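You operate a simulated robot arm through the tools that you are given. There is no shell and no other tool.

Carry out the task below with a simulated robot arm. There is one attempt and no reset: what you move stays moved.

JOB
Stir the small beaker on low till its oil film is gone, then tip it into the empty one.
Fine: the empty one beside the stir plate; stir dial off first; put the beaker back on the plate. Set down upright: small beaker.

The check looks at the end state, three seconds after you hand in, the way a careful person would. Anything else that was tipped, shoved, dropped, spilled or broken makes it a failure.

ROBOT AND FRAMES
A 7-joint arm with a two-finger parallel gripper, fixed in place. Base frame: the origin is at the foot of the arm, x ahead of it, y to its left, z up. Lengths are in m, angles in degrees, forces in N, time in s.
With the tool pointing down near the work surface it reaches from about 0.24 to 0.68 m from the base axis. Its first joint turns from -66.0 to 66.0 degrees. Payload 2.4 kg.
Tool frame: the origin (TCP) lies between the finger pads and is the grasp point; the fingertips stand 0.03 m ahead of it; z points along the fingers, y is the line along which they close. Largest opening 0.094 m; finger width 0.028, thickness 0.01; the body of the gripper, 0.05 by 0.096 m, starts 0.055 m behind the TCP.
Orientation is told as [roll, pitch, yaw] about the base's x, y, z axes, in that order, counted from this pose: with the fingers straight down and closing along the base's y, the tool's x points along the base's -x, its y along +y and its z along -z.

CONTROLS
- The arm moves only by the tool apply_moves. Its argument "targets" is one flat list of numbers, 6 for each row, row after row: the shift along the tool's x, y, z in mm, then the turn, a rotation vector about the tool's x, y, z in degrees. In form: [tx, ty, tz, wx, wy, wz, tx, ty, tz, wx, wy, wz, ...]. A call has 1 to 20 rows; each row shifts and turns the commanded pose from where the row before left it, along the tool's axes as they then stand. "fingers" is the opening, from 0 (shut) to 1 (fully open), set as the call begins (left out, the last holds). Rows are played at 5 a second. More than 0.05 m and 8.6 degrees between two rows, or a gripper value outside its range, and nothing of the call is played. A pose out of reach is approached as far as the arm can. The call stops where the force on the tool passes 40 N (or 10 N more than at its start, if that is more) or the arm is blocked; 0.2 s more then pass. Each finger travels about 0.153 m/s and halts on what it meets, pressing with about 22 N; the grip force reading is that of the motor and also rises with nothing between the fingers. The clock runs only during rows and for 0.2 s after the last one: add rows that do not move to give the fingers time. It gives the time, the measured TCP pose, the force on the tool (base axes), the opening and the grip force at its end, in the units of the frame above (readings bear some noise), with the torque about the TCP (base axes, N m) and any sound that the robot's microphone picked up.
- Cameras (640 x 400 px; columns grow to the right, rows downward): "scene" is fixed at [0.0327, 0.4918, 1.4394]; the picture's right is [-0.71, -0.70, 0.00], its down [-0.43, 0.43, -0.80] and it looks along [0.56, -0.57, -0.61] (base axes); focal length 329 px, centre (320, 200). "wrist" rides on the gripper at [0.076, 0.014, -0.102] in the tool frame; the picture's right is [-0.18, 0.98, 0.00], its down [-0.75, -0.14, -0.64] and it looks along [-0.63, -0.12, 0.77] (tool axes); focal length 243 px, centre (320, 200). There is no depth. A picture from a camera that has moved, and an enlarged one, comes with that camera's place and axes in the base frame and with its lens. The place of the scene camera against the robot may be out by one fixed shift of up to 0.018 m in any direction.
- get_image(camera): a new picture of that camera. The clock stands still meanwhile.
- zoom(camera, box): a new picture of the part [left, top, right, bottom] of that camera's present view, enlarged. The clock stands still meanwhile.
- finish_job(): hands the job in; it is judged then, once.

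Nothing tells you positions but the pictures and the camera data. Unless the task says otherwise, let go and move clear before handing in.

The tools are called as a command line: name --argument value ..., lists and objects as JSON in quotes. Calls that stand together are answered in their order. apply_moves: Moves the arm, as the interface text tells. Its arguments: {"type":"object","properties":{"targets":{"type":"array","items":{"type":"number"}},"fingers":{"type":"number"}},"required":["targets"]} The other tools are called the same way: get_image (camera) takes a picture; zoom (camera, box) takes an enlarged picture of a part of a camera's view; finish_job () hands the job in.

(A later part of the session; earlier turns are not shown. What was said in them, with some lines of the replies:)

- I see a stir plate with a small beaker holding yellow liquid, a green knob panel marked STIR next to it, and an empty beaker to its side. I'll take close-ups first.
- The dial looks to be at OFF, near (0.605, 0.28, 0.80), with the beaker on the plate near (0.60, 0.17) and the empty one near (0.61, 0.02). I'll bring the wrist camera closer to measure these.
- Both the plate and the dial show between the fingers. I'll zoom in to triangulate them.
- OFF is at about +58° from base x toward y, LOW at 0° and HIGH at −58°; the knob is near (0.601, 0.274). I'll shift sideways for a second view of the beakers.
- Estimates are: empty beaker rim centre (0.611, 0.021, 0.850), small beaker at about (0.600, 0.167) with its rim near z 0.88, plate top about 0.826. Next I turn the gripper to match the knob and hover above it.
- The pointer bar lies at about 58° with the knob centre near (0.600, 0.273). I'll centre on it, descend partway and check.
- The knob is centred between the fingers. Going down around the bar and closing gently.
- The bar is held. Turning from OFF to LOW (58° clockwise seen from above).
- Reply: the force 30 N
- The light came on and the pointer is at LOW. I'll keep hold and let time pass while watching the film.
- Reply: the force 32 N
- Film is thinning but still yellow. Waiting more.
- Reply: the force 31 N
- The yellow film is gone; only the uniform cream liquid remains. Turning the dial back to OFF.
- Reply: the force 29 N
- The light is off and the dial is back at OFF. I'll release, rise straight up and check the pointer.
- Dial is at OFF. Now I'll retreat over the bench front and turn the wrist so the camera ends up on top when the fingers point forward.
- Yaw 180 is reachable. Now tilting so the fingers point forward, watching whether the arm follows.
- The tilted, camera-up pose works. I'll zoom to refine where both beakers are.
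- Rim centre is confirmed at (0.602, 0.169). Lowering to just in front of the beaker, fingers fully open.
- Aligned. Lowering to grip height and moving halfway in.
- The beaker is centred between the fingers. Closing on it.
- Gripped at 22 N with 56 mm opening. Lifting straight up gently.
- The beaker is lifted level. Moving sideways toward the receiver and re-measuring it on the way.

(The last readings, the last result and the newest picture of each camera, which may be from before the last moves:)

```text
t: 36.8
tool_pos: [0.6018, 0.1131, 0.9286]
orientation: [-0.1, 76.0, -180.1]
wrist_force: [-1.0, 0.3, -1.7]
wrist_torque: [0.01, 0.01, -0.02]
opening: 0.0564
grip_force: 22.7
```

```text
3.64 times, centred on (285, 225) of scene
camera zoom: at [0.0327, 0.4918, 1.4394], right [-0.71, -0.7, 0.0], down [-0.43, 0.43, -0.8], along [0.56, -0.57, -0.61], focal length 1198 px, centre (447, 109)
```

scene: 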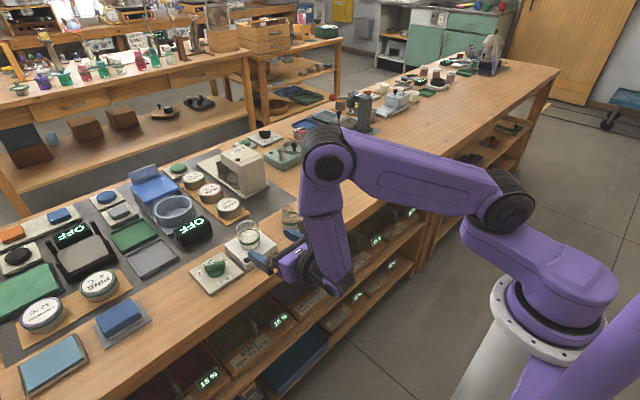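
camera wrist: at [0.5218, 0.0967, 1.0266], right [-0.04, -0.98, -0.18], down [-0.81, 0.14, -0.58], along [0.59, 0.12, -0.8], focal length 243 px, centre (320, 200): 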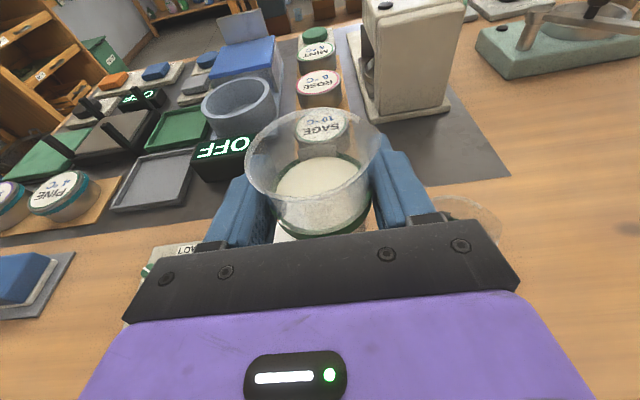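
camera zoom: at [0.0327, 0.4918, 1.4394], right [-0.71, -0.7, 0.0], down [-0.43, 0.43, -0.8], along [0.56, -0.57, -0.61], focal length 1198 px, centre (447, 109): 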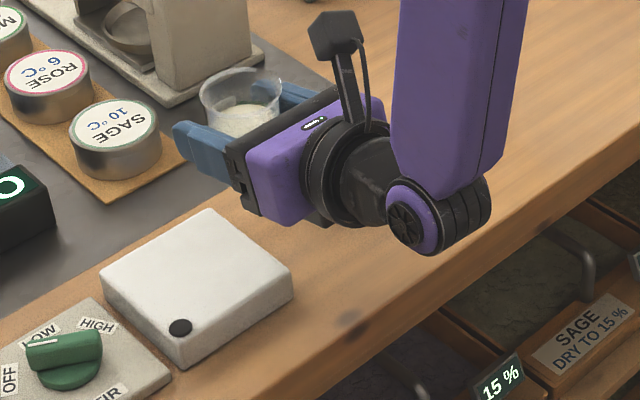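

Receiver rim centre settles at about (0.610, 0.021, 0.850). I'll position beside and above it, then tilt to 42° (short of pouring) and check.

apply_moves --targets '[-3.6, 9, 3, 0, 0, 0, -3.6, 9, 3, 0, 0, 0, -3.6, 9, 3, 0, 0, 0, -3.6, 9, 3, 0, 0, 0, -3.6, 9, 3, 0, 0, 0, 0, 0, 0, 0, 0, 0, 0, 0, 0, 1.45, 0, 5.82, 0, 0, 0, 1.45, 0, 5.82, 0, 0, 0, 1.45, 0, 5.82, 0, 0, 0, 1.45, 0, 5.82, 0, 0, 0, 1.45, 0, 5.82, 0, 0, 0, 1.45, 0, 5.82, 0, 0, 0, 0, 0, 0]'

get_image --camera "wrist"

zoom --camera "scene" --box '[210, 160, 360, 270]'

```text
t: 39.6
tool_pos: [0.6126, 0.067, 0.9083]
orientation: [-71.6, 51.6, 112.9]
wrist_force: [-0.3, 0.4, -1.1]
wrist_torque: [0.0, -0.02, 0.01]
opening: 0.0567
grip_force: 22.2
```

```text
taken
camera wrist: at [0.532, -0.003, 0.9792], right [-0.04, -0.69, -0.72], down [-0.81, 0.45, -0.38], along [0.59, 0.57, -0.58], focal length 243 px, centre (320, 200)
```

wrist: 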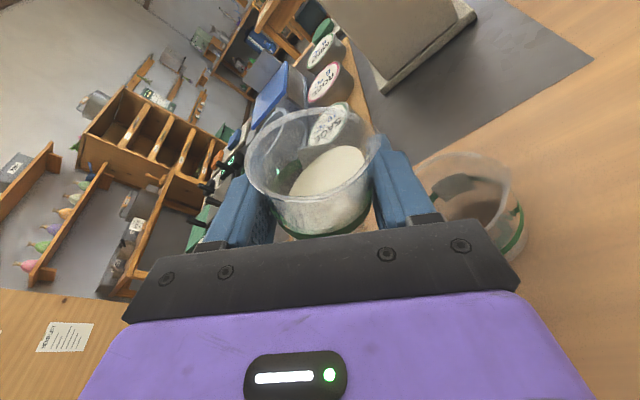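

```text
3.64 times, centred on (285, 215) of scene
camera zoom: at [0.0327, 0.4918, 1.4394], right [-0.71, -0.7, 0.0], down [-0.43, 0.43, -0.8], along [0.56, -0.57, -0.61], focal length 1198 px, centre (447, 146)
```

zoom: 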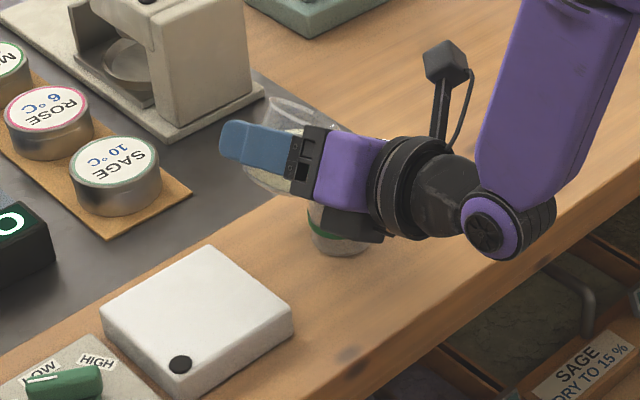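

zoom --camera "wrist" --box '[230, 80, 550, 280]'

```text
2.00 times, centred on (390, 180) of wrist
camera zoom: at [0.532, -0.003, 0.9792], right [-0.04, -0.69, -0.72], down [-0.81, 0.45, -0.38], along [0.59, 0.57, -0.58], focal length 485 px, centre (180, 240)
```

zoom: 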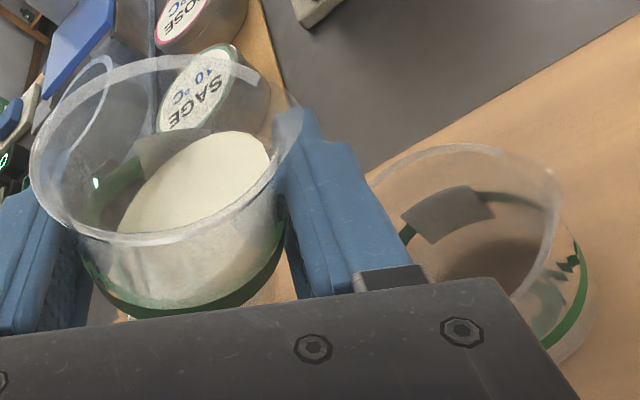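

The lip sits over the receiver's mouth with the liquid still below it. Tilting on slowly in small steps.

apply_moves --targets '[0, 0, 0, 0.726, 0, 2.911, 0, 0, 0, 0.726, 0, 2.911, 0, 0, 0, 0.726, 0, 2.911, 0, 0, 0, 0.726, 0, 2.911, 0, 0, 0, 0.726, 0, 2.911, 0, 0, 0, 0, 0, 0]'

zoom --camera "wrist" --box '[230, 80, 550, 280]'

zoom --camera "scene" --box '[210, 160, 360, 270]'

```text
t: 41.0
tool_pos: [0.6029, 0.0814, 0.908]
orientation: [-78.9, 37.8, 107.5]
wrist_force: [0.0, -0.3, -1.2]
wrist_torque: [-0.02, 0.01, 0.0]
opening: 0.0563
grip_force: 21.8
out of reach, approached as far as the arm can: row 2, 4, 5
```

```text
2.00 times, centred on (390, 180) of wrist
camera zoom: at [0.5226, -0.0045, 0.9594], right [-0.05, -0.48, -0.88], down [-0.8, 0.54, -0.25], along [0.6, 0.69, -0.41], focal length 485 px, centre (180, 240)
```

zoom: 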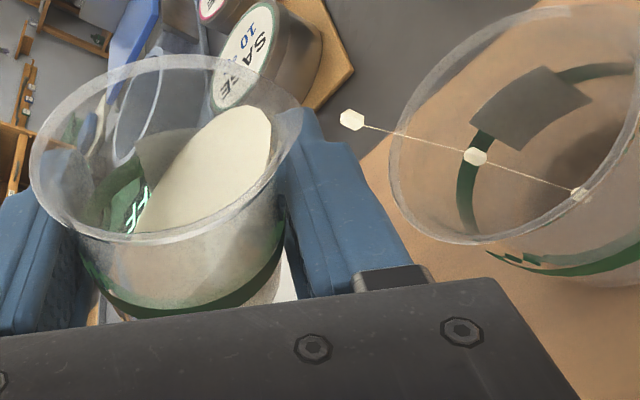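

```text
3.64 times, centred on (285, 215) of scene
camera zoom: at [0.0327, 0.4918, 1.4394], right [-0.71, -0.7, 0.0], down [-0.43, 0.43, -0.8], along [0.56, -0.57, -0.61], focal length 1198 px, centre (447, 146)
```

zoom: 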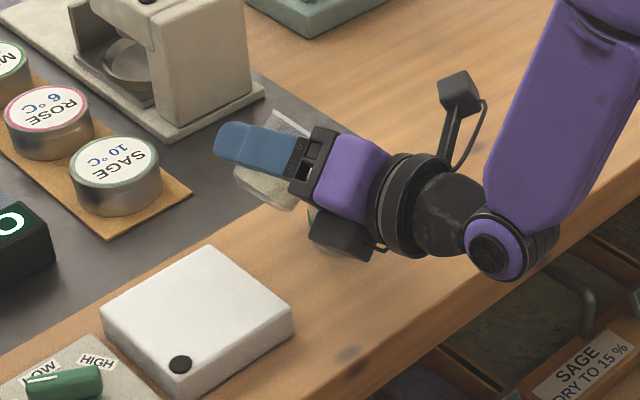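

Drops have started and are landing inside the receiver, but the arm has hit a reach limit and drifted toward +y. I'll tip back a little at once to stop the flow, then look for a better pose.

apply_moves --targets '[0, 0, 0, -1.21, 0, -4.85, 0, 0, 0, -1.21, 0, -4.85, 0, 0, 0, -1.21, 0, -4.85, 0, 0, 0, 0, 0, 0]'

zoom --camera "wrist" --box '[230, 80, 550, 280]'

get_image --camera "scene"

zoom --camera "scene" --box '[210, 160, 360, 270]'

```text
t: 42.0
tool_pos: [0.6036, 0.081, 0.9088]
orientation: [-71.6, 51.9, 113.0]
wrist_force: [0.5, 0.1, -0.3]
wrist_torque: [0.0, 0.01, -0.03]
opening: 0.0561
grip_force: 21.5
```

```text
2.00 times, centred on (390, 180) of wrist
camera zoom: at [0.5235, 0.011, 0.9802], right [-0.04, -0.69, -0.72], down [-0.81, 0.45, -0.38], along [0.59, 0.56, -0.58], focal length 485 px, centre (180, 240)
```

zoom: 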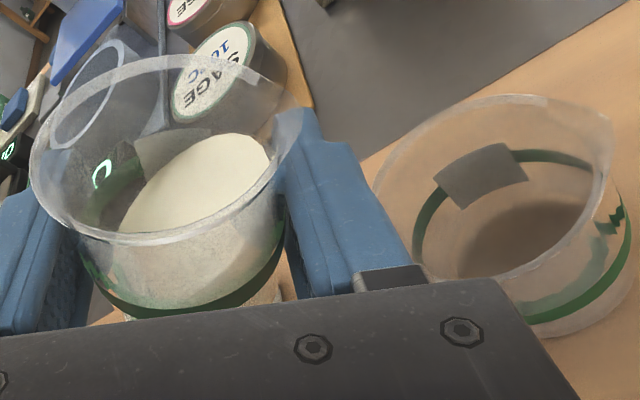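

```text
taken
```

scene: 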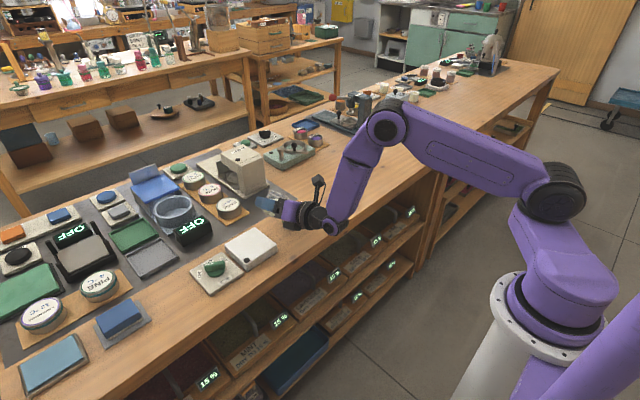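

```text
3.64 times, centred on (285, 215) of scene
camera zoom: at [0.0327, 0.4918, 1.4394], right [-0.71, -0.7, 0.0], down [-0.43, 0.43, -0.8], along [0.56, -0.57, -0.61], focal length 1198 px, centre (447, 146)
```

zoom: 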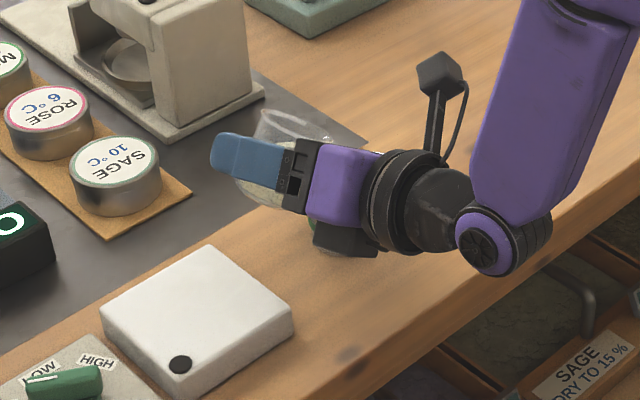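

Flow stopped. Before pouring again I'll test whether the arm can reach all the positions needed at this tool direction, so that the pour itself is only a wrist roll.

apply_moves --targets '[6.1, 8.1, 0.15, 0, 0, 0, 6.1, 8.1, 0.15, 0, 0, 0, 6.1, 8.1, 0.15, 0, 0, 0, 6.1, 8.1, 0.15, 0, 0, 0, 6.1, 8.1, 0.15, 0, 0, 0, 0, 0, 0, 0, 0, 0]'

zoom --camera "wrist" --box '[230, 80, 640, 336]'

```text
t: 43.4
tool_pos: [0.6084, 0.051, 0.9081]
orientation: [-71.4, 51.8, 112.5]
wrist_force: [0.2, -0.1, -0.2]
wrist_torque: [0.02, 0.02, 0.0]
opening: 0.0563
grip_force: 22.0
out of reach, approached as far as the arm can: row 4, 5
```

```text
1.56 times, centred on (435, 208) of wrist
camera zoom: at [0.5269, -0.017, 0.9801], right [-0.05, -0.69, -0.72], down [-0.8, 0.46, -0.38], along [0.6, 0.56, -0.58], focal length 379 px, centre (140, 188)
```

zoom: 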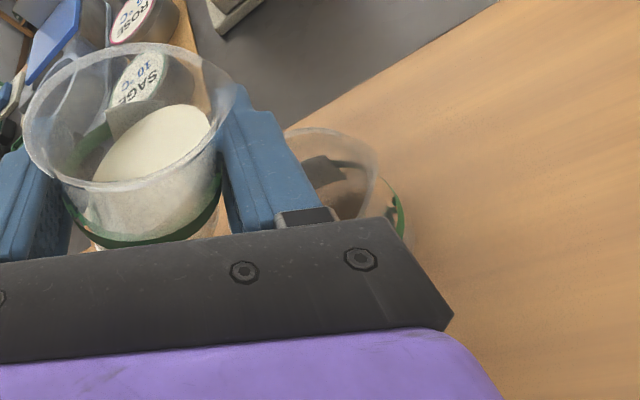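

The limit is on how far the fingers point toward +y compared with the arm's own direction. I'll return upright (fingers pointing straight along x) and instead pour by a pure roll about the finger axis, which doesn't change that direction.

apply_moves --targets '[0, 0, 0, -1.45, 0, -5.82, 0, 0, 0, -1.45, 0, -5.82, 0, 0, 0, -1.45, 0, -5.82, 0, 0, 0, -1.45, 0, -5.82, 0, 0, 0, -1.45, 0, -5.82, 0, 0, 0, -1.45, 0, -5.82, 0, -7, 3, 0, 0, 0, 0, -7, 3, 0, 0, 0, 0, 0, 0, 0, 0, 0]'

get_image --camera "wrist"

zoom --camera "scene" --box '[210, 160, 360, 270]'

```text
t: 45.4
tool_pos: [0.6139, 0.0684, 0.9069]
orientation: [0.1, 76.0, -179.9]
wrist_force: [0.8, -0.9, -1.5]
wrist_torque: [0.0, -0.01, 0.02]
opening: 0.0565
grip_force: 21.3
```

```text
taken
camera wrist: at [0.533, 0.0526, 1.0052], right [-0.04, -0.98, -0.18], down [-0.81, 0.14, -0.58], along [0.59, 0.12, -0.8], focal length 243 px, centre (320, 200)
```

wrist: 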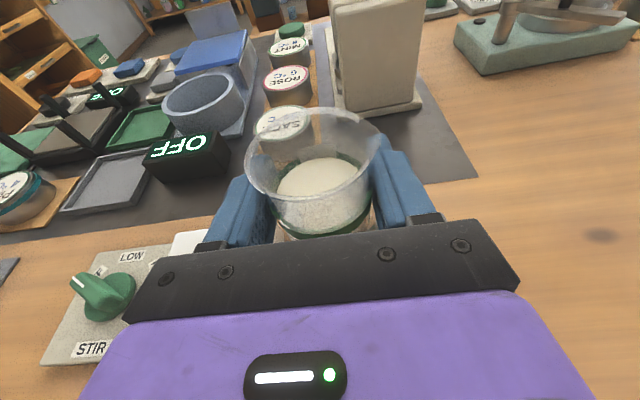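

```text
3.64 times, centred on (285, 215) of scene
camera zoom: at [0.0327, 0.4918, 1.4394], right [-0.71, -0.7, 0.0], down [-0.43, 0.43, -0.8], along [0.56, -0.57, -0.61], focal length 1198 px, centre (447, 146)
```

zoom: 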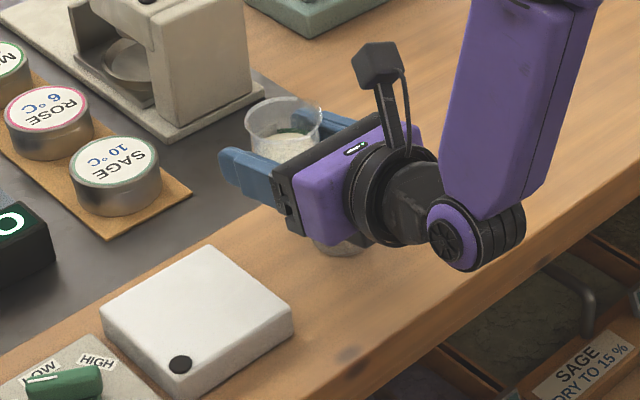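

Upright again and on target. Now a pure roll to 40° to test.

apply_moves --targets '[0, 0, 0, 0, 0, 6, 0, 0, 0, 0, 0, 6, 0, 0, 0, 0, 0, 6, 0, 0, 0, 0, 0, 6, 0, 0, 0, 0, 0, 6, 0, 0, 0, 0, 0, 6, 0, 0, 0, 0, 0, 0]'

zoom --camera "wrist" --box '[230, 80, 550, 280]'

```text
t: 47.0
tool_pos: [0.6139, 0.0676, 0.9074]
orientation: [-67.1, 51.7, 108.4]
wrist_force: [0.5, 1.0, -0.7]
wrist_torque: [-0.01, 0.0, -0.01]
opening: 0.0562
grip_force: 22.2
```

```text
2.00 times, centred on (390, 180) of wrist
camera zoom: at [0.5282, 0.01, 0.9834], right [-0.18, -0.69, -0.71], down [-0.75, 0.56, -0.36], along [0.64, 0.47, -0.61], focal length 485 px, centre (180, 240)
```

zoom: 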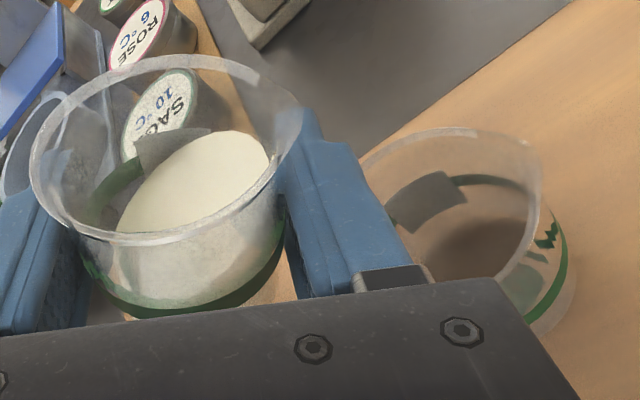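

Roll works with no drift. Quick check that the sideways range is reachable in this pose, then back.

apply_moves --targets '[5.44, 7.5, 0, 0, 0, 0, 5.44, 7.5, 0, 0, 0, 0, 5.44, 7.5, 0, 0, 0, 0, 5.44, 7.5, 0, 0, 0, 0, 0, 0, 0, 0, 0, 0]'

```text
t: 48.2
tool_pos: [0.613, 0.0304, 0.9067]
orientation: [-67.1, 51.6, 108.4]
wrist_force: [-0.6, -0.3, -1.4]
wrist_torque: [-0.01, -0.02, -0.03]
opening: 0.0564
grip_force: 22.1
```

Reachable. Back over the right spot, then begin the slow pour.

apply_moves --targets '[-5.07, -7.0, 0, 0, 0, 0, -5.07, -7.0, 0, 0, 0, 0, -5.07, -7.0, 0, 0, 0, 0, -5.07, -7.0, 1.5, 0, 0, 0, 0, 0, 0, 0, 0, 0, 0, 0, 0, 0, 0, 3, 0, 0, 0, 0, 0, 3, 0, 0, 0, 0, 0, 2, 0, 0, 0, 0, 0, 2, 0, 0, 0, 0, 0, 2]'

zoom --camera "wrist" --box '[230, 80, 550, 280]'

zoom --camera "scene" --box '[210, 160, 360, 270]'

```text
t: 50.4
tool_pos: [0.6154, 0.0651, 0.9075]
orientation: [-71.4, 40.4, 102.2]
wrist_force: [-0.3, -0.2, -1.8]
wrist_torque: [-0.01, -0.02, 0.0]
opening: 0.0566
grip_force: 21.7
```

```text
2.00 times, centred on (390, 180) of wrist
camera zoom: at [0.5263, -0.0019, 0.9706], right [-0.21, -0.52, -0.83], down [-0.72, 0.65, -0.23], along [0.66, 0.55, -0.51], focal length 485 px, centre (180, 240)
```

zoom: 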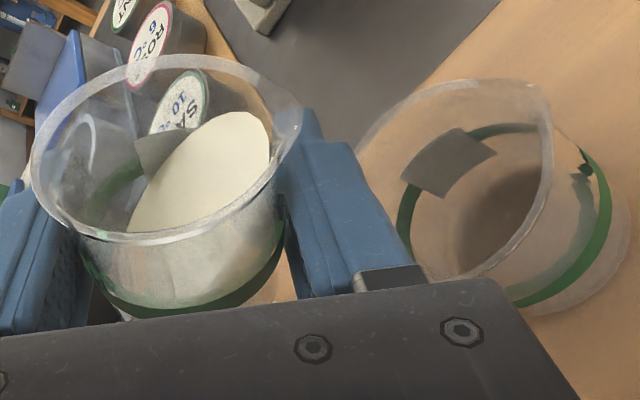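

```text
3.64 times, centred on (285, 215) of scene
camera zoom: at [0.0327, 0.4918, 1.4394], right [-0.71, -0.7, 0.0], down [-0.43, 0.43, -0.8], along [0.56, -0.57, -0.61], focal length 1198 px, centre (447, 146)
```

zoom: 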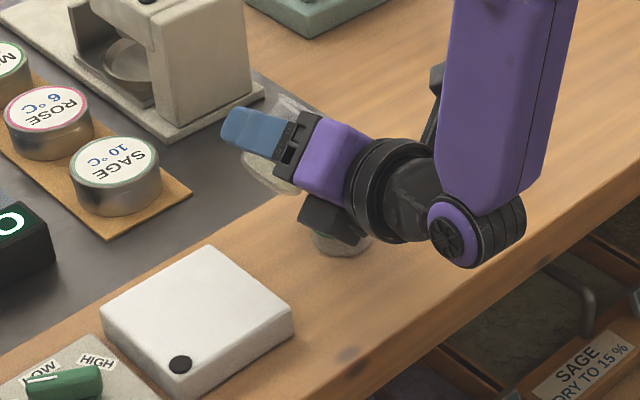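

apply_moves --targets '[0, 0, 0, 0, 0, 2, 0, 0, 0, 0, 0, 2, 0, 0, 0, 0, 0, 1]'

zoom --camera "wrist" --box '[230, 80, 550, 280]'

```text
t: 51.2
tool_pos: [0.6146, 0.0656, 0.9072]
orientation: [-72.7, 35.8, 100.2]
wrist_force: [-0.4, 0.3, -0.5]
wrist_torque: [0.02, 0.05, -0.01]
opening: 0.0563
grip_force: 21.7
```

```text
2.00 times, centred on (390, 180) of wrist
camera zoom: at [0.5245, -0.0054, 0.965], right [-0.22, -0.44, -0.87], down [-0.71, 0.69, -0.18], along [0.68, 0.58, -0.46], focal length 485 px, centre (180, 240)
```

zoom: 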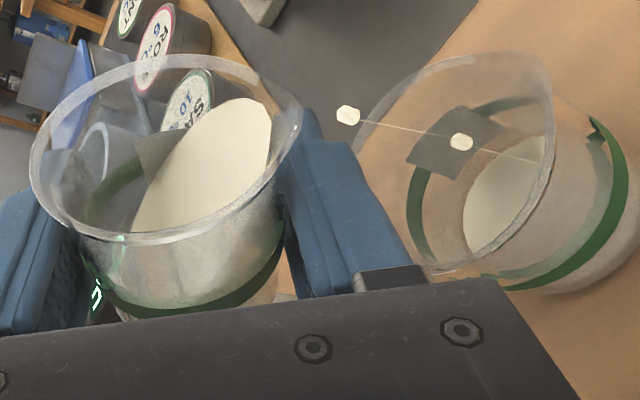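

Pour is landing in the receiver. Continuing slowly.

apply_moves --targets '[0.5, 0.3, 0, 0, 0, 2, 0.5, 0.3, 0, 0, 0, 2, 0.5, 0.3, 0, 0, 0, 2, 0.5, 0.3, 0, 0, 0, 2, 0.5, 0.3, 0, 0, 0, 2, 0.5, 0.3, 0, 0, 0, 2]'

zoom --camera "wrist" --box '[230, 60, 630, 310]'

zoom --camera "scene" --box '[210, 160, 360, 270]'

```text
t: 52.6
tool_pos: [0.6155, 0.0603, 0.9058]
orientation: [-74.6, 24.3, 96.3]
wrist_force: [0.2, 0.1, -0.3]
wrist_torque: [-0.01, -0.02, -0.01]
opening: 0.0562
grip_force: 21.7
```

```text
1.60 times, centred on (430, 185) of wrist
camera zoom: at [0.5208, -0.0144, 0.9498], right [-0.23, -0.25, -0.94], down [-0.67, 0.74, -0.03], along [0.71, 0.62, -0.34], focal length 388 px, centre (144, 224)
```

zoom: 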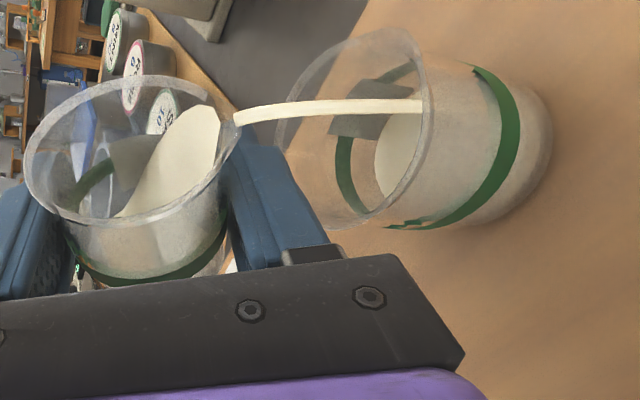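

```text
3.64 times, centred on (285, 215) of scene
camera zoom: at [0.0327, 0.4918, 1.4394], right [-0.71, -0.7, 0.0], down [-0.43, 0.43, -0.8], along [0.56, -0.57, -0.61], focal length 1198 px, centre (447, 146)
```

zoom: 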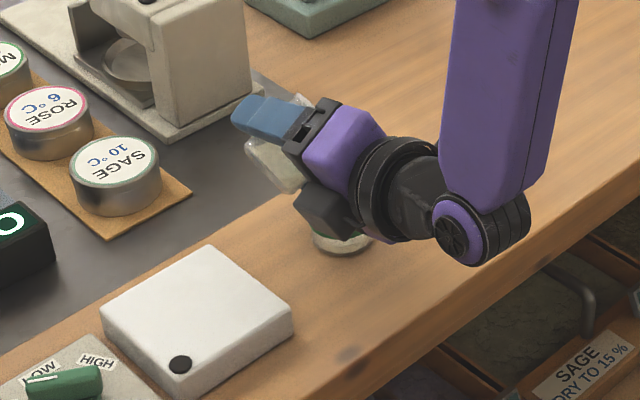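

A clean stream from the spout is going into the receiver. I'll nudge slightly back in x and continue the slow roll.

apply_moves --targets '[0, 0.2, -1, 0, 0, 1, 0, 0.2, -1, 0, 0, 2, 0, 0.2, -1, 0, 0, 2, 0, 0, 0, 0, 0, 2, 0, 0, 0, 0, 0, 2]'

zoom --camera "wrist" --box '[230, 60, 630, 310]'

```text
t: 53.8
tool_pos: [0.6118, 0.0609, 0.9072]
orientation: [-75.5, 15.5, 93.9]
wrist_force: [0.7, 0.0, -0.7]
wrist_torque: [-0.01, 0.01, 0.01]
opening: 0.0566
grip_force: 22.4
```

```text
1.60 times, centred on (430, 185) of wrist
camera zoom: at [0.5147, -0.0169, 0.9385], right [-0.24, -0.09, -0.97], down [-0.64, 0.76, 0.09], along [0.73, 0.64, -0.24], focal length 388 px, centre (144, 224)
```

zoom: 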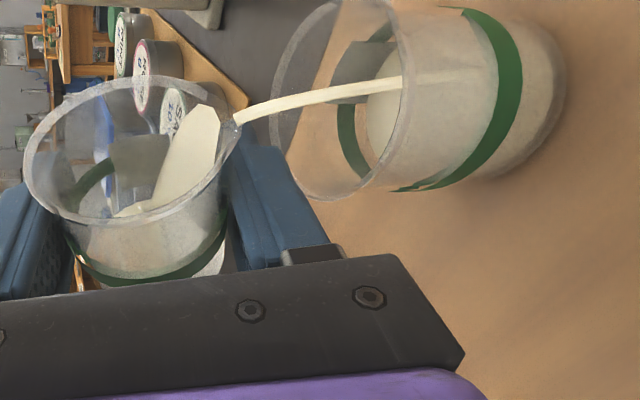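

apply_moves --targets '[0.7, 0.1, 0, 0, 0, 2, 0.7, 0.1, 0, 0, 0, 2, 0.7, 0.1, 0, 0, 0, 2, 0.7, 0.1, 0, 0, 0, 2, 0.7, 0.1, 0, 0, 0, 2, 0.7, 0.1, 0, 0, 0, 2]'

zoom --camera "wrist" --box '[230, 60, 630, 310]'

zoom --camera "scene" --box '[210, 160, 360, 270]'

```text
t: 55.2
tool_pos: [0.6125, 0.0573, 0.9067]
orientation: [-76.0, 4.0, 91.0]
wrist_force: [-0.5, -1.0, -0.5]
wrist_torque: [-0.01, -0.01, 0.02]
opening: 0.056
grip_force: 22.0
```

```text
1.60 times, centred on (430, 185) of wrist
camera zoom: at [0.5111, -0.0216, 0.923], right [-0.24, 0.12, -0.96], down [-0.6, 0.76, 0.24], along [0.76, 0.64, -0.11], focal length 388 px, centre (144, 224)
```

zoom: 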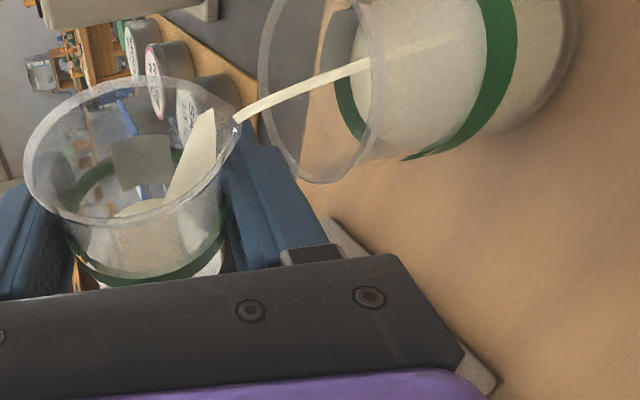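

```text
3.64 times, centred on (285, 215) of scene
camera zoom: at [0.0327, 0.4918, 1.4394], right [-0.71, -0.7, 0.0], down [-0.43, 0.43, -0.8], along [0.56, -0.57, -0.61], focal length 1198 px, centre (447, 146)
```

zoom: 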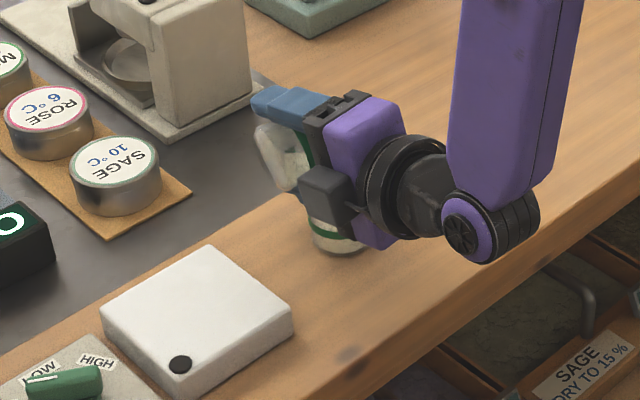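

apply_moves --targets '[1.1, -0.1, 0, 0, 0, 2, 1.1, -0.1, 0, 0, 0, 2, 1.1, -0.1, 0, 0, 0, 2, 1.1, -0.1, 0, 0, 0, 2, 1.1, -0.1, 0, 0, 0, 2, 1.1, -0.1, 0, 0, 0, 2, 1.1, -0.1, 0, 0, 0, 2, 1.1, -0.1, 0, 0, 0, 2, 1.1, -0.1, 0, 0, 0, 2]'

zoom --camera "wrist" --box '[230, 60, 630, 310]'

zoom --camera "scene" --box '[210, 160, 360, 270]'

```text
t: 57.2
tool_pos: [0.6123, 0.0468, 0.9075]
orientation: [-75.6, -13.6, 86.4]
wrist_force: [0.3, -0.4, -0.8]
wrist_torque: [-0.05, 0.0, -0.02]
opening: 0.056
grip_force: 22.2
```

```text
1.60 times, centred on (430, 185) of wrist
camera zoom: at [0.5054, -0.024, 0.9005], right [-0.22, 0.42, -0.88], down [-0.55, 0.7, 0.47], along [0.81, 0.58, 0.07], focal length 388 px, centre (144, 224)
```

zoom: 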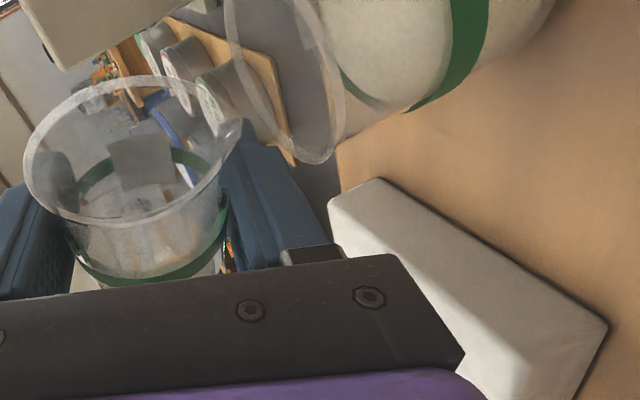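

```text
3.64 times, centred on (285, 215) of scene
camera zoom: at [0.0327, 0.4918, 1.4394], right [-0.71, -0.7, 0.0], down [-0.43, 0.43, -0.8], along [0.56, -0.57, -0.61], focal length 1198 px, centre (447, 146)
```

zoom: 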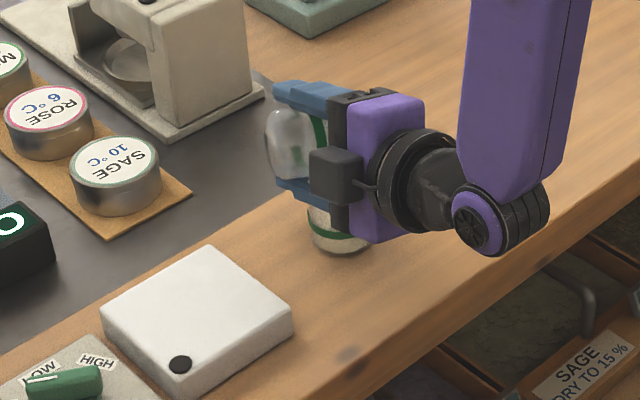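

The small beaker looks empty. I'll tilt a bit further and hold briefly to drain the last drops.

apply_moves --targets '[1.1, -0.3, 0, 0, 0, 2, 1.1, -0.3, 0, 0, 0, 2, 1.1, -0.4, 0, 0, 0, 2, 1.1, -0.4, 0, 0, 0, 2, 1.1, -0.5, 0, 0, 0, 2, 0, 0, 0, 0, 0, 0, 0, 0, 0, 0, 0, 0, 0, 0, 0, 0, 0, 0, 0, 0, 0, 0, 0, 0, 0, 0, 0, 0, 0, 0, 0, 0, 0, 0, 0, 0]'

get_image --camera "wrist"

zoom --camera "scene" --box '[240, 170, 320, 250]'

```text
t: 59.6
tool_pos: [0.6122, 0.0411, 0.9054]
orientation: [-74.7, -23.3, 83.9]
wrist_force: [0.9, 0.1, -0.6]
wrist_torque: [0.01, -0.02, -0.01]
opening: 0.0563
grip_force: 22.1
```

```text
taken
camera wrist: at [0.5029, -0.0236, 0.8887], right [-0.2, 0.57, -0.8], down [-0.52, 0.63, 0.58], along [0.83, 0.53, 0.17], focal length 243 px, centre (320, 200)
```

wrist: 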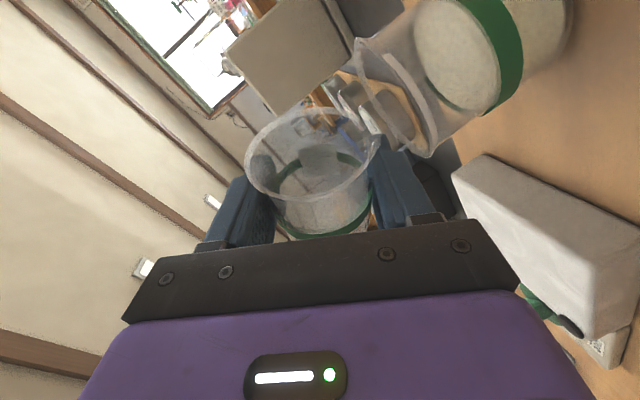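

```text
5.00 times, centred on (280, 210) of scene
camera zoom: at [0.0327, 0.4918, 1.4394], right [-0.71, -0.7, 0.0], down [-0.43, 0.43, -0.8], along [0.56, -0.57, -0.61], focal length 1647 px, centre (520, 150)
```

zoom: 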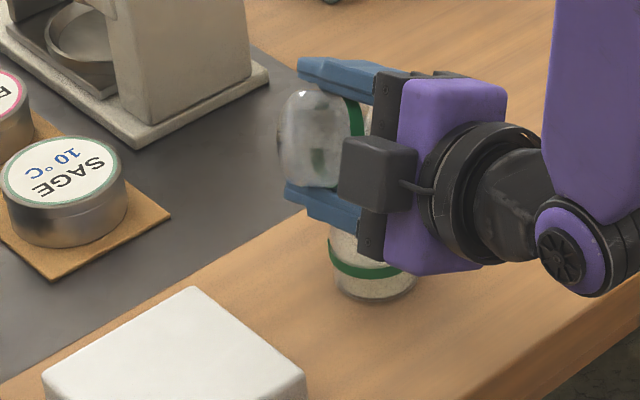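

Empty. Raising, then rolling back upright.

apply_moves --targets '[-5.3, -11.8, -3.2, 0, 0, 0, -5.3, -11.8, -3.2, 0, 0, 0, -5.3, -11.8, -3.2, 0, 0, 0, 0, 0, 0, 0, 0, -7.125, 0, 0, 0, 0, 0, -7.125, 0, 0, 0, 0, 0, -7.125, 0, 0, 0, 0, 0, -7.125, 0, 0, 0, 0, 0, -7.125, 0, 0, 0, 0, 0, -7.125, 0, 0, 0, 0, 0, -7.125, 0, 0, 0, 0, 0, -7.125, 0, 0, 0, 0, 0, -7.125, 0, 0, 0, 0, 0, -7.125, 0, 0, 0, 0, 0, -7.125, 0, 0, 0, 0, 0, -7.125, 0, 0, 0, 0, 0, -7.125, 0, 0, 0, 0, 0, -7.125, 0, 0, 0, 0, 0, -7.125, 0, 0, 0, 0, 0, -7.125, 0, 0, 0, 0, 0, 0]'

get_image --camera "wrist"

zoom --camera "scene" --box '[210, 160, 360, 270]'

```text
t: 63.8
tool_pos: [0.6124, 0.0414, 0.9463]
orientation: [0.1, 76.0, -179.9]
wrist_force: [0.8, 0.1, -1.4]
wrist_torque: [0.0, -0.02, 0.04]
opening: 0.0562
grip_force: 22.1
```

```text
taken
camera wrist: at [0.5316, 0.0266, 1.0456], right [-0.04, -0.98, -0.18], down [-0.81, 0.14, -0.58], along [0.59, 0.12, -0.8], focal length 243 px, centre (320, 200)
```

wrist: 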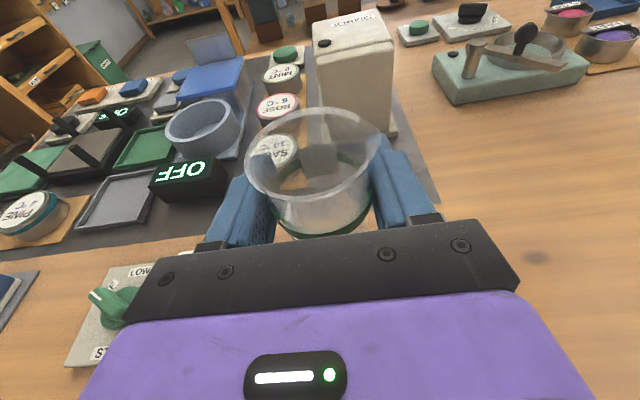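

```text
3.64 times, centred on (285, 215) of scene
camera zoom: at [0.0327, 0.4918, 1.4394], right [-0.71, -0.7, 0.0], down [-0.43, 0.43, -0.8], along [0.56, -0.57, -0.61], focal length 1198 px, centre (447, 146)
```

zoom: 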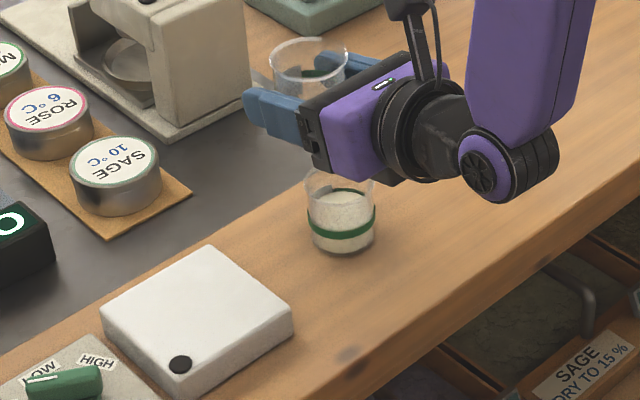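

All the liquid is in the receiver, no spill on the bench, and the small beaker is upright. Carrying it back above the plate.

apply_moves --targets '[-0.4, -21.2, -1.6, 0, 0, 0, -0.4, -21.2, -1.6, 0, 0, 0, -0.4, -21.2, -1.6, 0, 0, 0, -0.4, -21.2, -1.6, 0, 0, 0, -0.4, -21.2, -1.6, 0, 0, 0, -0.4, -21.2, -1.6, 0, 0, 0, 0, 0, 0, 0, 0, 0]'

zoom --camera "scene" --box '[190, 170, 340, 280]'

get_image --camera "wrist"

```text
t: 65.4
tool_pos: [0.6017, 0.1691, 0.947]
orientation: [-0.3, 76.1, 179.6]
wrist_force: [0.1, 0.1, -0.7]
wrist_torque: [0.0, -0.01, 0.03]
opening: 0.0564
grip_force: 22.3
```

```text
3.64 times, centred on (265, 225) of scene
camera zoom: at [0.0327, 0.4918, 1.4394], right [-0.71, -0.7, 0.0], down [-0.43, 0.43, -0.8], along [0.56, -0.57, -0.61], focal length 1198 px, centre (520, 109)
```

zoom: 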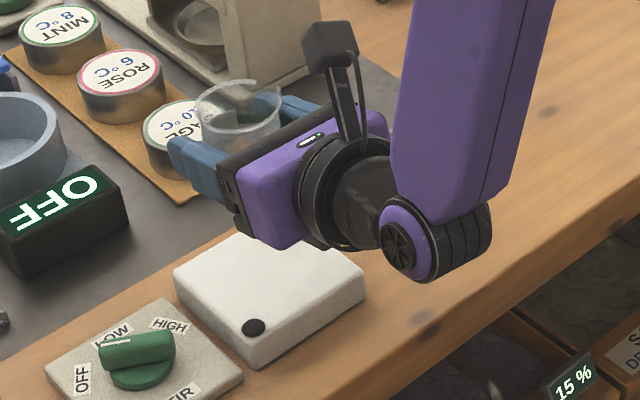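

```text
taken
camera wrist: at [0.5218, 0.1544, 1.0459], right [-0.05, -0.98, -0.18], down [-0.81, 0.14, -0.58], along [0.59, 0.12, -0.8], focal length 243 px, centre (320, 200)
```

wrist: 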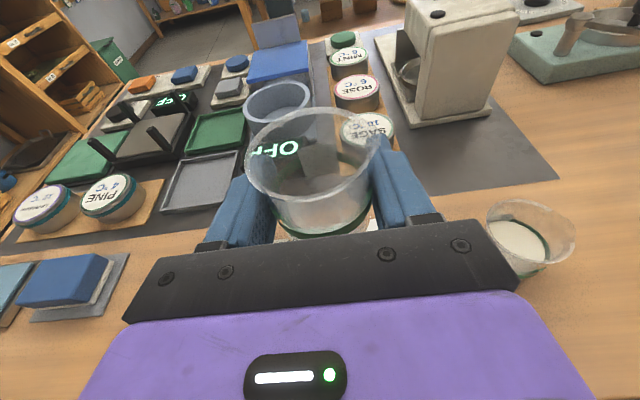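

Aligned above the plate centre. Lowering most of the way, then the final millimetres slowly.

apply_moves --targets '[-9.7, 0, 2.42, 0, 0, 0, -9.7, 0, 2.42, 0, 0, 0, -9.7, 0, 2.42, 0, 0, 0, -9.7, 0, 2.42, 0, 0, 0, -9.7, 0, 2.42, 0, 0, 0, -9.7, 0, 2.42, 0, 0, 0, -9.7, 0, 2.42, 0, 0, 0, -9.7, 0, 2.42, 0, 0, 0, -4.85, 0, 1.21, 0, 0, 0, 0, 0, 0, 0, 0, 0]'

zoom --camera "scene" --box '[190, 190, 290, 270]'

```text
t: 67.6
tool_pos: [0.6023, 0.1694, 0.864]
orientation: [-0.3, 76.1, 179.7]
wrist_force: [0.2, 0.2, -1.0]
wrist_torque: [0.0, 0.02, 0.0]
opening: 0.0561
grip_force: 21.4
```

```text
5.00 times, centred on (240, 230) of scene
camera zoom: at [0.0327, 0.4918, 1.4394], right [-0.71, -0.7, 0.0], down [-0.43, 0.43, -0.8], along [0.56, -0.57, -0.61], focal length 1647 px, centre (720, 50)
```

zoom: 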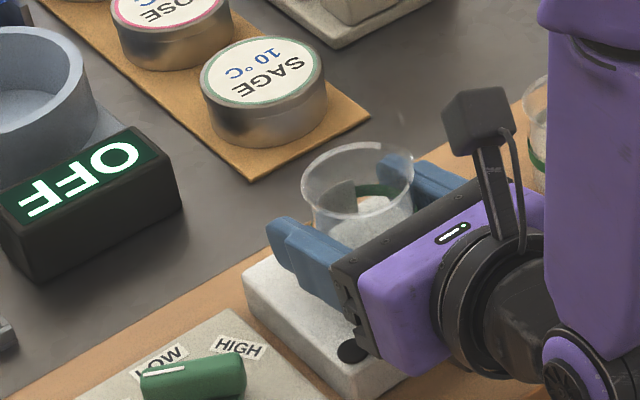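

apply_moves --targets '[-1.46, 0, 0.36, 0, 0, 0, -1.46, 0, 0.36, 0, 0, 0, -0.97, 0, 0.24, 0, 0, 0, 0, 0, 0, 0, 0, 0]'

```text
t: 68.6
tool_pos: [0.6016, 0.1688, 0.8585]
orientation: [-0.3, 76.1, 179.7]
wrist_force: [0.7, 0.1, -1.1]
wrist_torque: [0.03, 0.01, -0.01]
opening: 0.056
grip_force: 21.9
```

apply_moves --targets '[-0.97, 0, 0.24, 0, 0, 0, 0, 0, 0, 0, 0, 0]'

```text
t: 69.2
tool_pos: [0.6021, 0.1689, 0.8572]
orientation: [-0.3, 76.1, 179.7]
wrist_force: [-0.4, -0.2, -1.1]
wrist_torque: [0.04, 0.01, 0.02]
opening: 0.0562
grip_force: 22.2
```

Still no contact; lowering in half-millimetre steps.

apply_moves --targets '[-0.6, 0, 0.15, 0, 0, 0, 0, 0, 0, 0, 0, 0]'

zoom --camera "scene" --box '[210, 195, 280, 250]'

```text
t: 69.8
tool_pos: [0.6024, 0.1693, 0.8556]
orientation: [-0.3, 76.0, 179.6]
wrist_force: [-0.8, 0.1, 5.6]
wrist_torque: [-0.07, 0.16, 0.01]
opening: 0.0559
grip_force: 22.0
```

```text
7.27 times, centred on (245, 222) of scene
camera zoom: at [0.0325, 0.4918, 1.4394], right [-0.71, -0.7, 0.0], down [-0.43, 0.43, -0.8], along [0.56, -0.57, -0.61], focal length 2395 px, centre (866, 36)
```

zoom: 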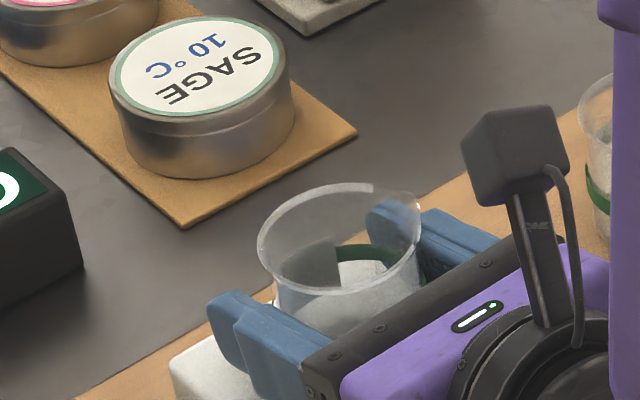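

Contact with the plate. Opening the fingers.

apply_moves --targets '[0, 0, 0, 0, 0, 0, 0, 0, 0, 0, 0, 0, 0, 0, 0, 0, 0, 0]' --fingers 0.95

get_image --camera "wrist"

```text
t: 70.6
tool_pos: [0.6027, 0.1684, 0.8561]
orientation: [-0.4, 76.0, 179.6]
wrist_force: [-0.4, 0.0, 0.6]
wrist_torque: [0.0, -0.02, 0.0]
opening: 0.0892
grip_force: 0.1
```

```text
taken
camera wrist: at [0.5217, 0.1536, 0.9551], right [-0.04, -0.98, -0.18], down [-0.81, 0.14, -0.58], along [0.59, 0.12, -0.8], focal length 243 px, centre (320, 200)
```

wrist: 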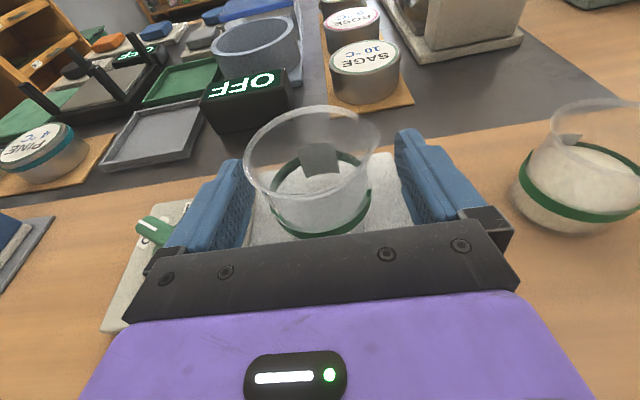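

Released and standing upright. Backing straight out along −x, then lifting clear.

apply_moves --targets '[-3.6, 0, -14.5, 0, 0, 0, -4.8, 0, -19.4, 0, 0, 0, -4.8, 0, -19.4, 0, 0, 0, -4.8, 0, -19.4, 0, 0, 0, -4.8, 0, -19.4, 0, 0, 0, -4.8, 0, -19.4, 0, 0, 0, 30, 0, -7.5, 0, 0, 0, 30, 0, -7.5, 0, 0, 0, 30, 0, -7.5, 0, 0, 0, 30, 0, -7.5, 0, 0, 0, 0, 0, 0, 0, 0, 0]'

get_image --camera "wrist"

get_image --camera "scene"

zoom --camera "scene" --box '[180, 180, 330, 290]'

```text
t: 73.0
tool_pos: [0.4885, 0.1677, 0.979]
orientation: [-0.1, 76.0, 179.7]
wrist_force: [-0.4, 0.2, -1.0]
wrist_torque: [0.0, -0.02, -0.01]
opening: 0.0894
grip_force: 0.1
```

```text
taken
camera wrist: at [0.4073, 0.1532, 1.0789], right [-0.05, -0.98, -0.18], down [-0.81, 0.14, -0.58], along [0.59, 0.12, -0.8], focal length 243 px, centre (320, 200)
```

wrist: 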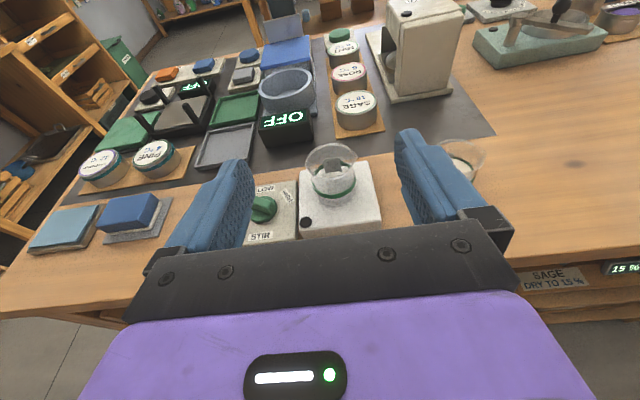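

```text
taken
```

scene: 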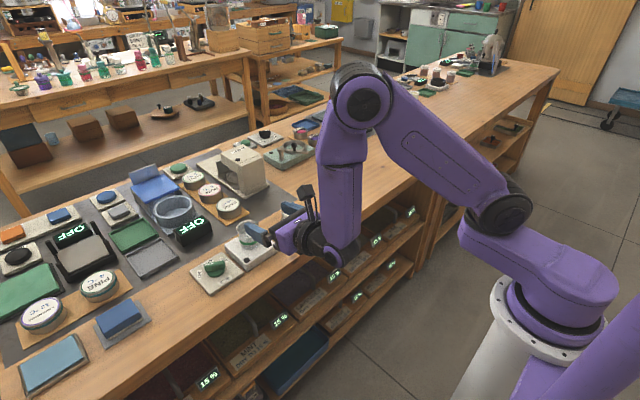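

```text
3.64 times, centred on (255, 235) of scene
camera zoom: at [0.0327, 0.4918, 1.4394], right [-0.71, -0.7, 0.0], down [-0.43, 0.43, -0.8], along [0.56, -0.57, -0.61], focal length 1198 px, centre (556, 73)
```

zoom: 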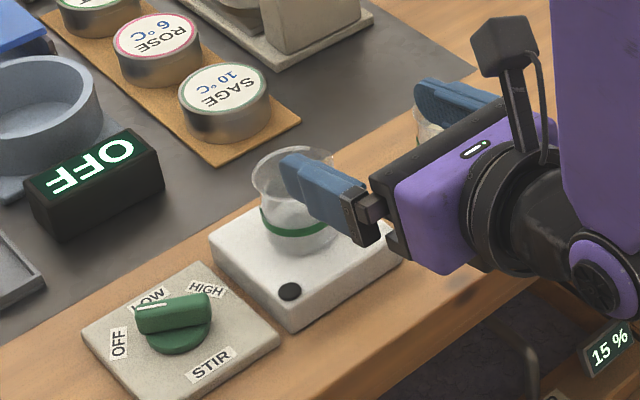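

The beaker is on the plate. I'll rise a bit more and take a last look for spills or residue.

apply_moves --targets '[30, 0, -7.5, 0, 0, 0, 30, 0, -7.5, 0, 0, 0, 30, 0, -7.5, 0, 0, 0, 30, 0, -7.5, 0, 0, 0, 0, 0, 0, 0, 0, 0]'

zoom --camera "scene" --box '[190, 180, 330, 280]'

zoom --camera "wrist" --box '[230, 130, 440, 260]'

```text
t: 74.2
tool_pos: [0.4888, 0.1687, 1.1044]
orientation: [-0.2, 76.0, 179.8]
wrist_force: [-0.5, -0.1, -0.8]
wrist_torque: [0.0, 0.02, 0.0]
opening: 0.0892
grip_force: 0.0
```

```text
4.00 times, centred on (260, 230) of scene
camera zoom: at [0.0327, 0.4918, 1.4394], right [-0.71, -0.7, 0.0], down [-0.43, 0.43, -0.8], along [0.56, -0.57, -0.61], focal length 1317 px, centre (560, 80)
```

zoom: 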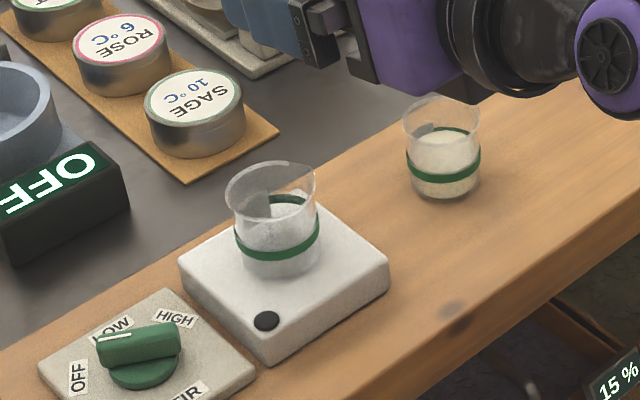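

```text
3.05 times, centred on (335, 195) of wrist
camera zoom: at [0.407, 0.1541, 1.2029], right [-0.04, -0.98, -0.18], down [-0.81, 0.14, -0.58], along [0.59, 0.12, -0.8], focal length 739 px, centre (274, 215)
```

zoom: 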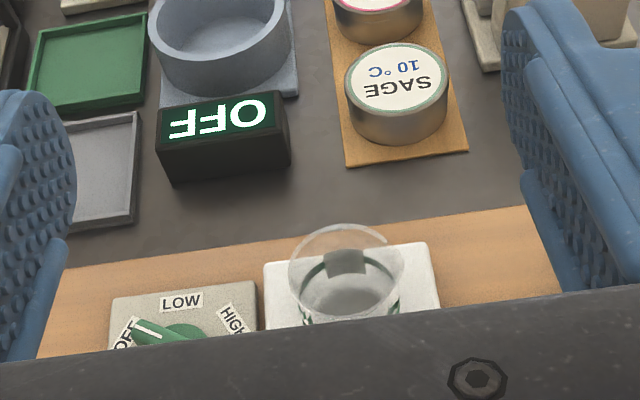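

The small beaker is empty and upright on the plate, the dial is at OFF and the liquid is in the other beaker. The bench is clean and the arm is clear, so I'm handing in.

finish_job

```text
The job is handed in.
```

The job is done and handed in. I stirred the small beaker on low until the oil film was gone, then turned the dial to OFF before lifting it. All of its liquid went into the empty beaker beside the stir plate.

In the last pictures the small beaker stands upright and empty on the plate. I saw no spills, and nothing else was moved.

My first pour attempt hit a limit of the arm's reach, and a few drops fell before I tipped the beaker back. They appeared to land in the receiving beaker. I finished the pour by rolling the wrist instead.
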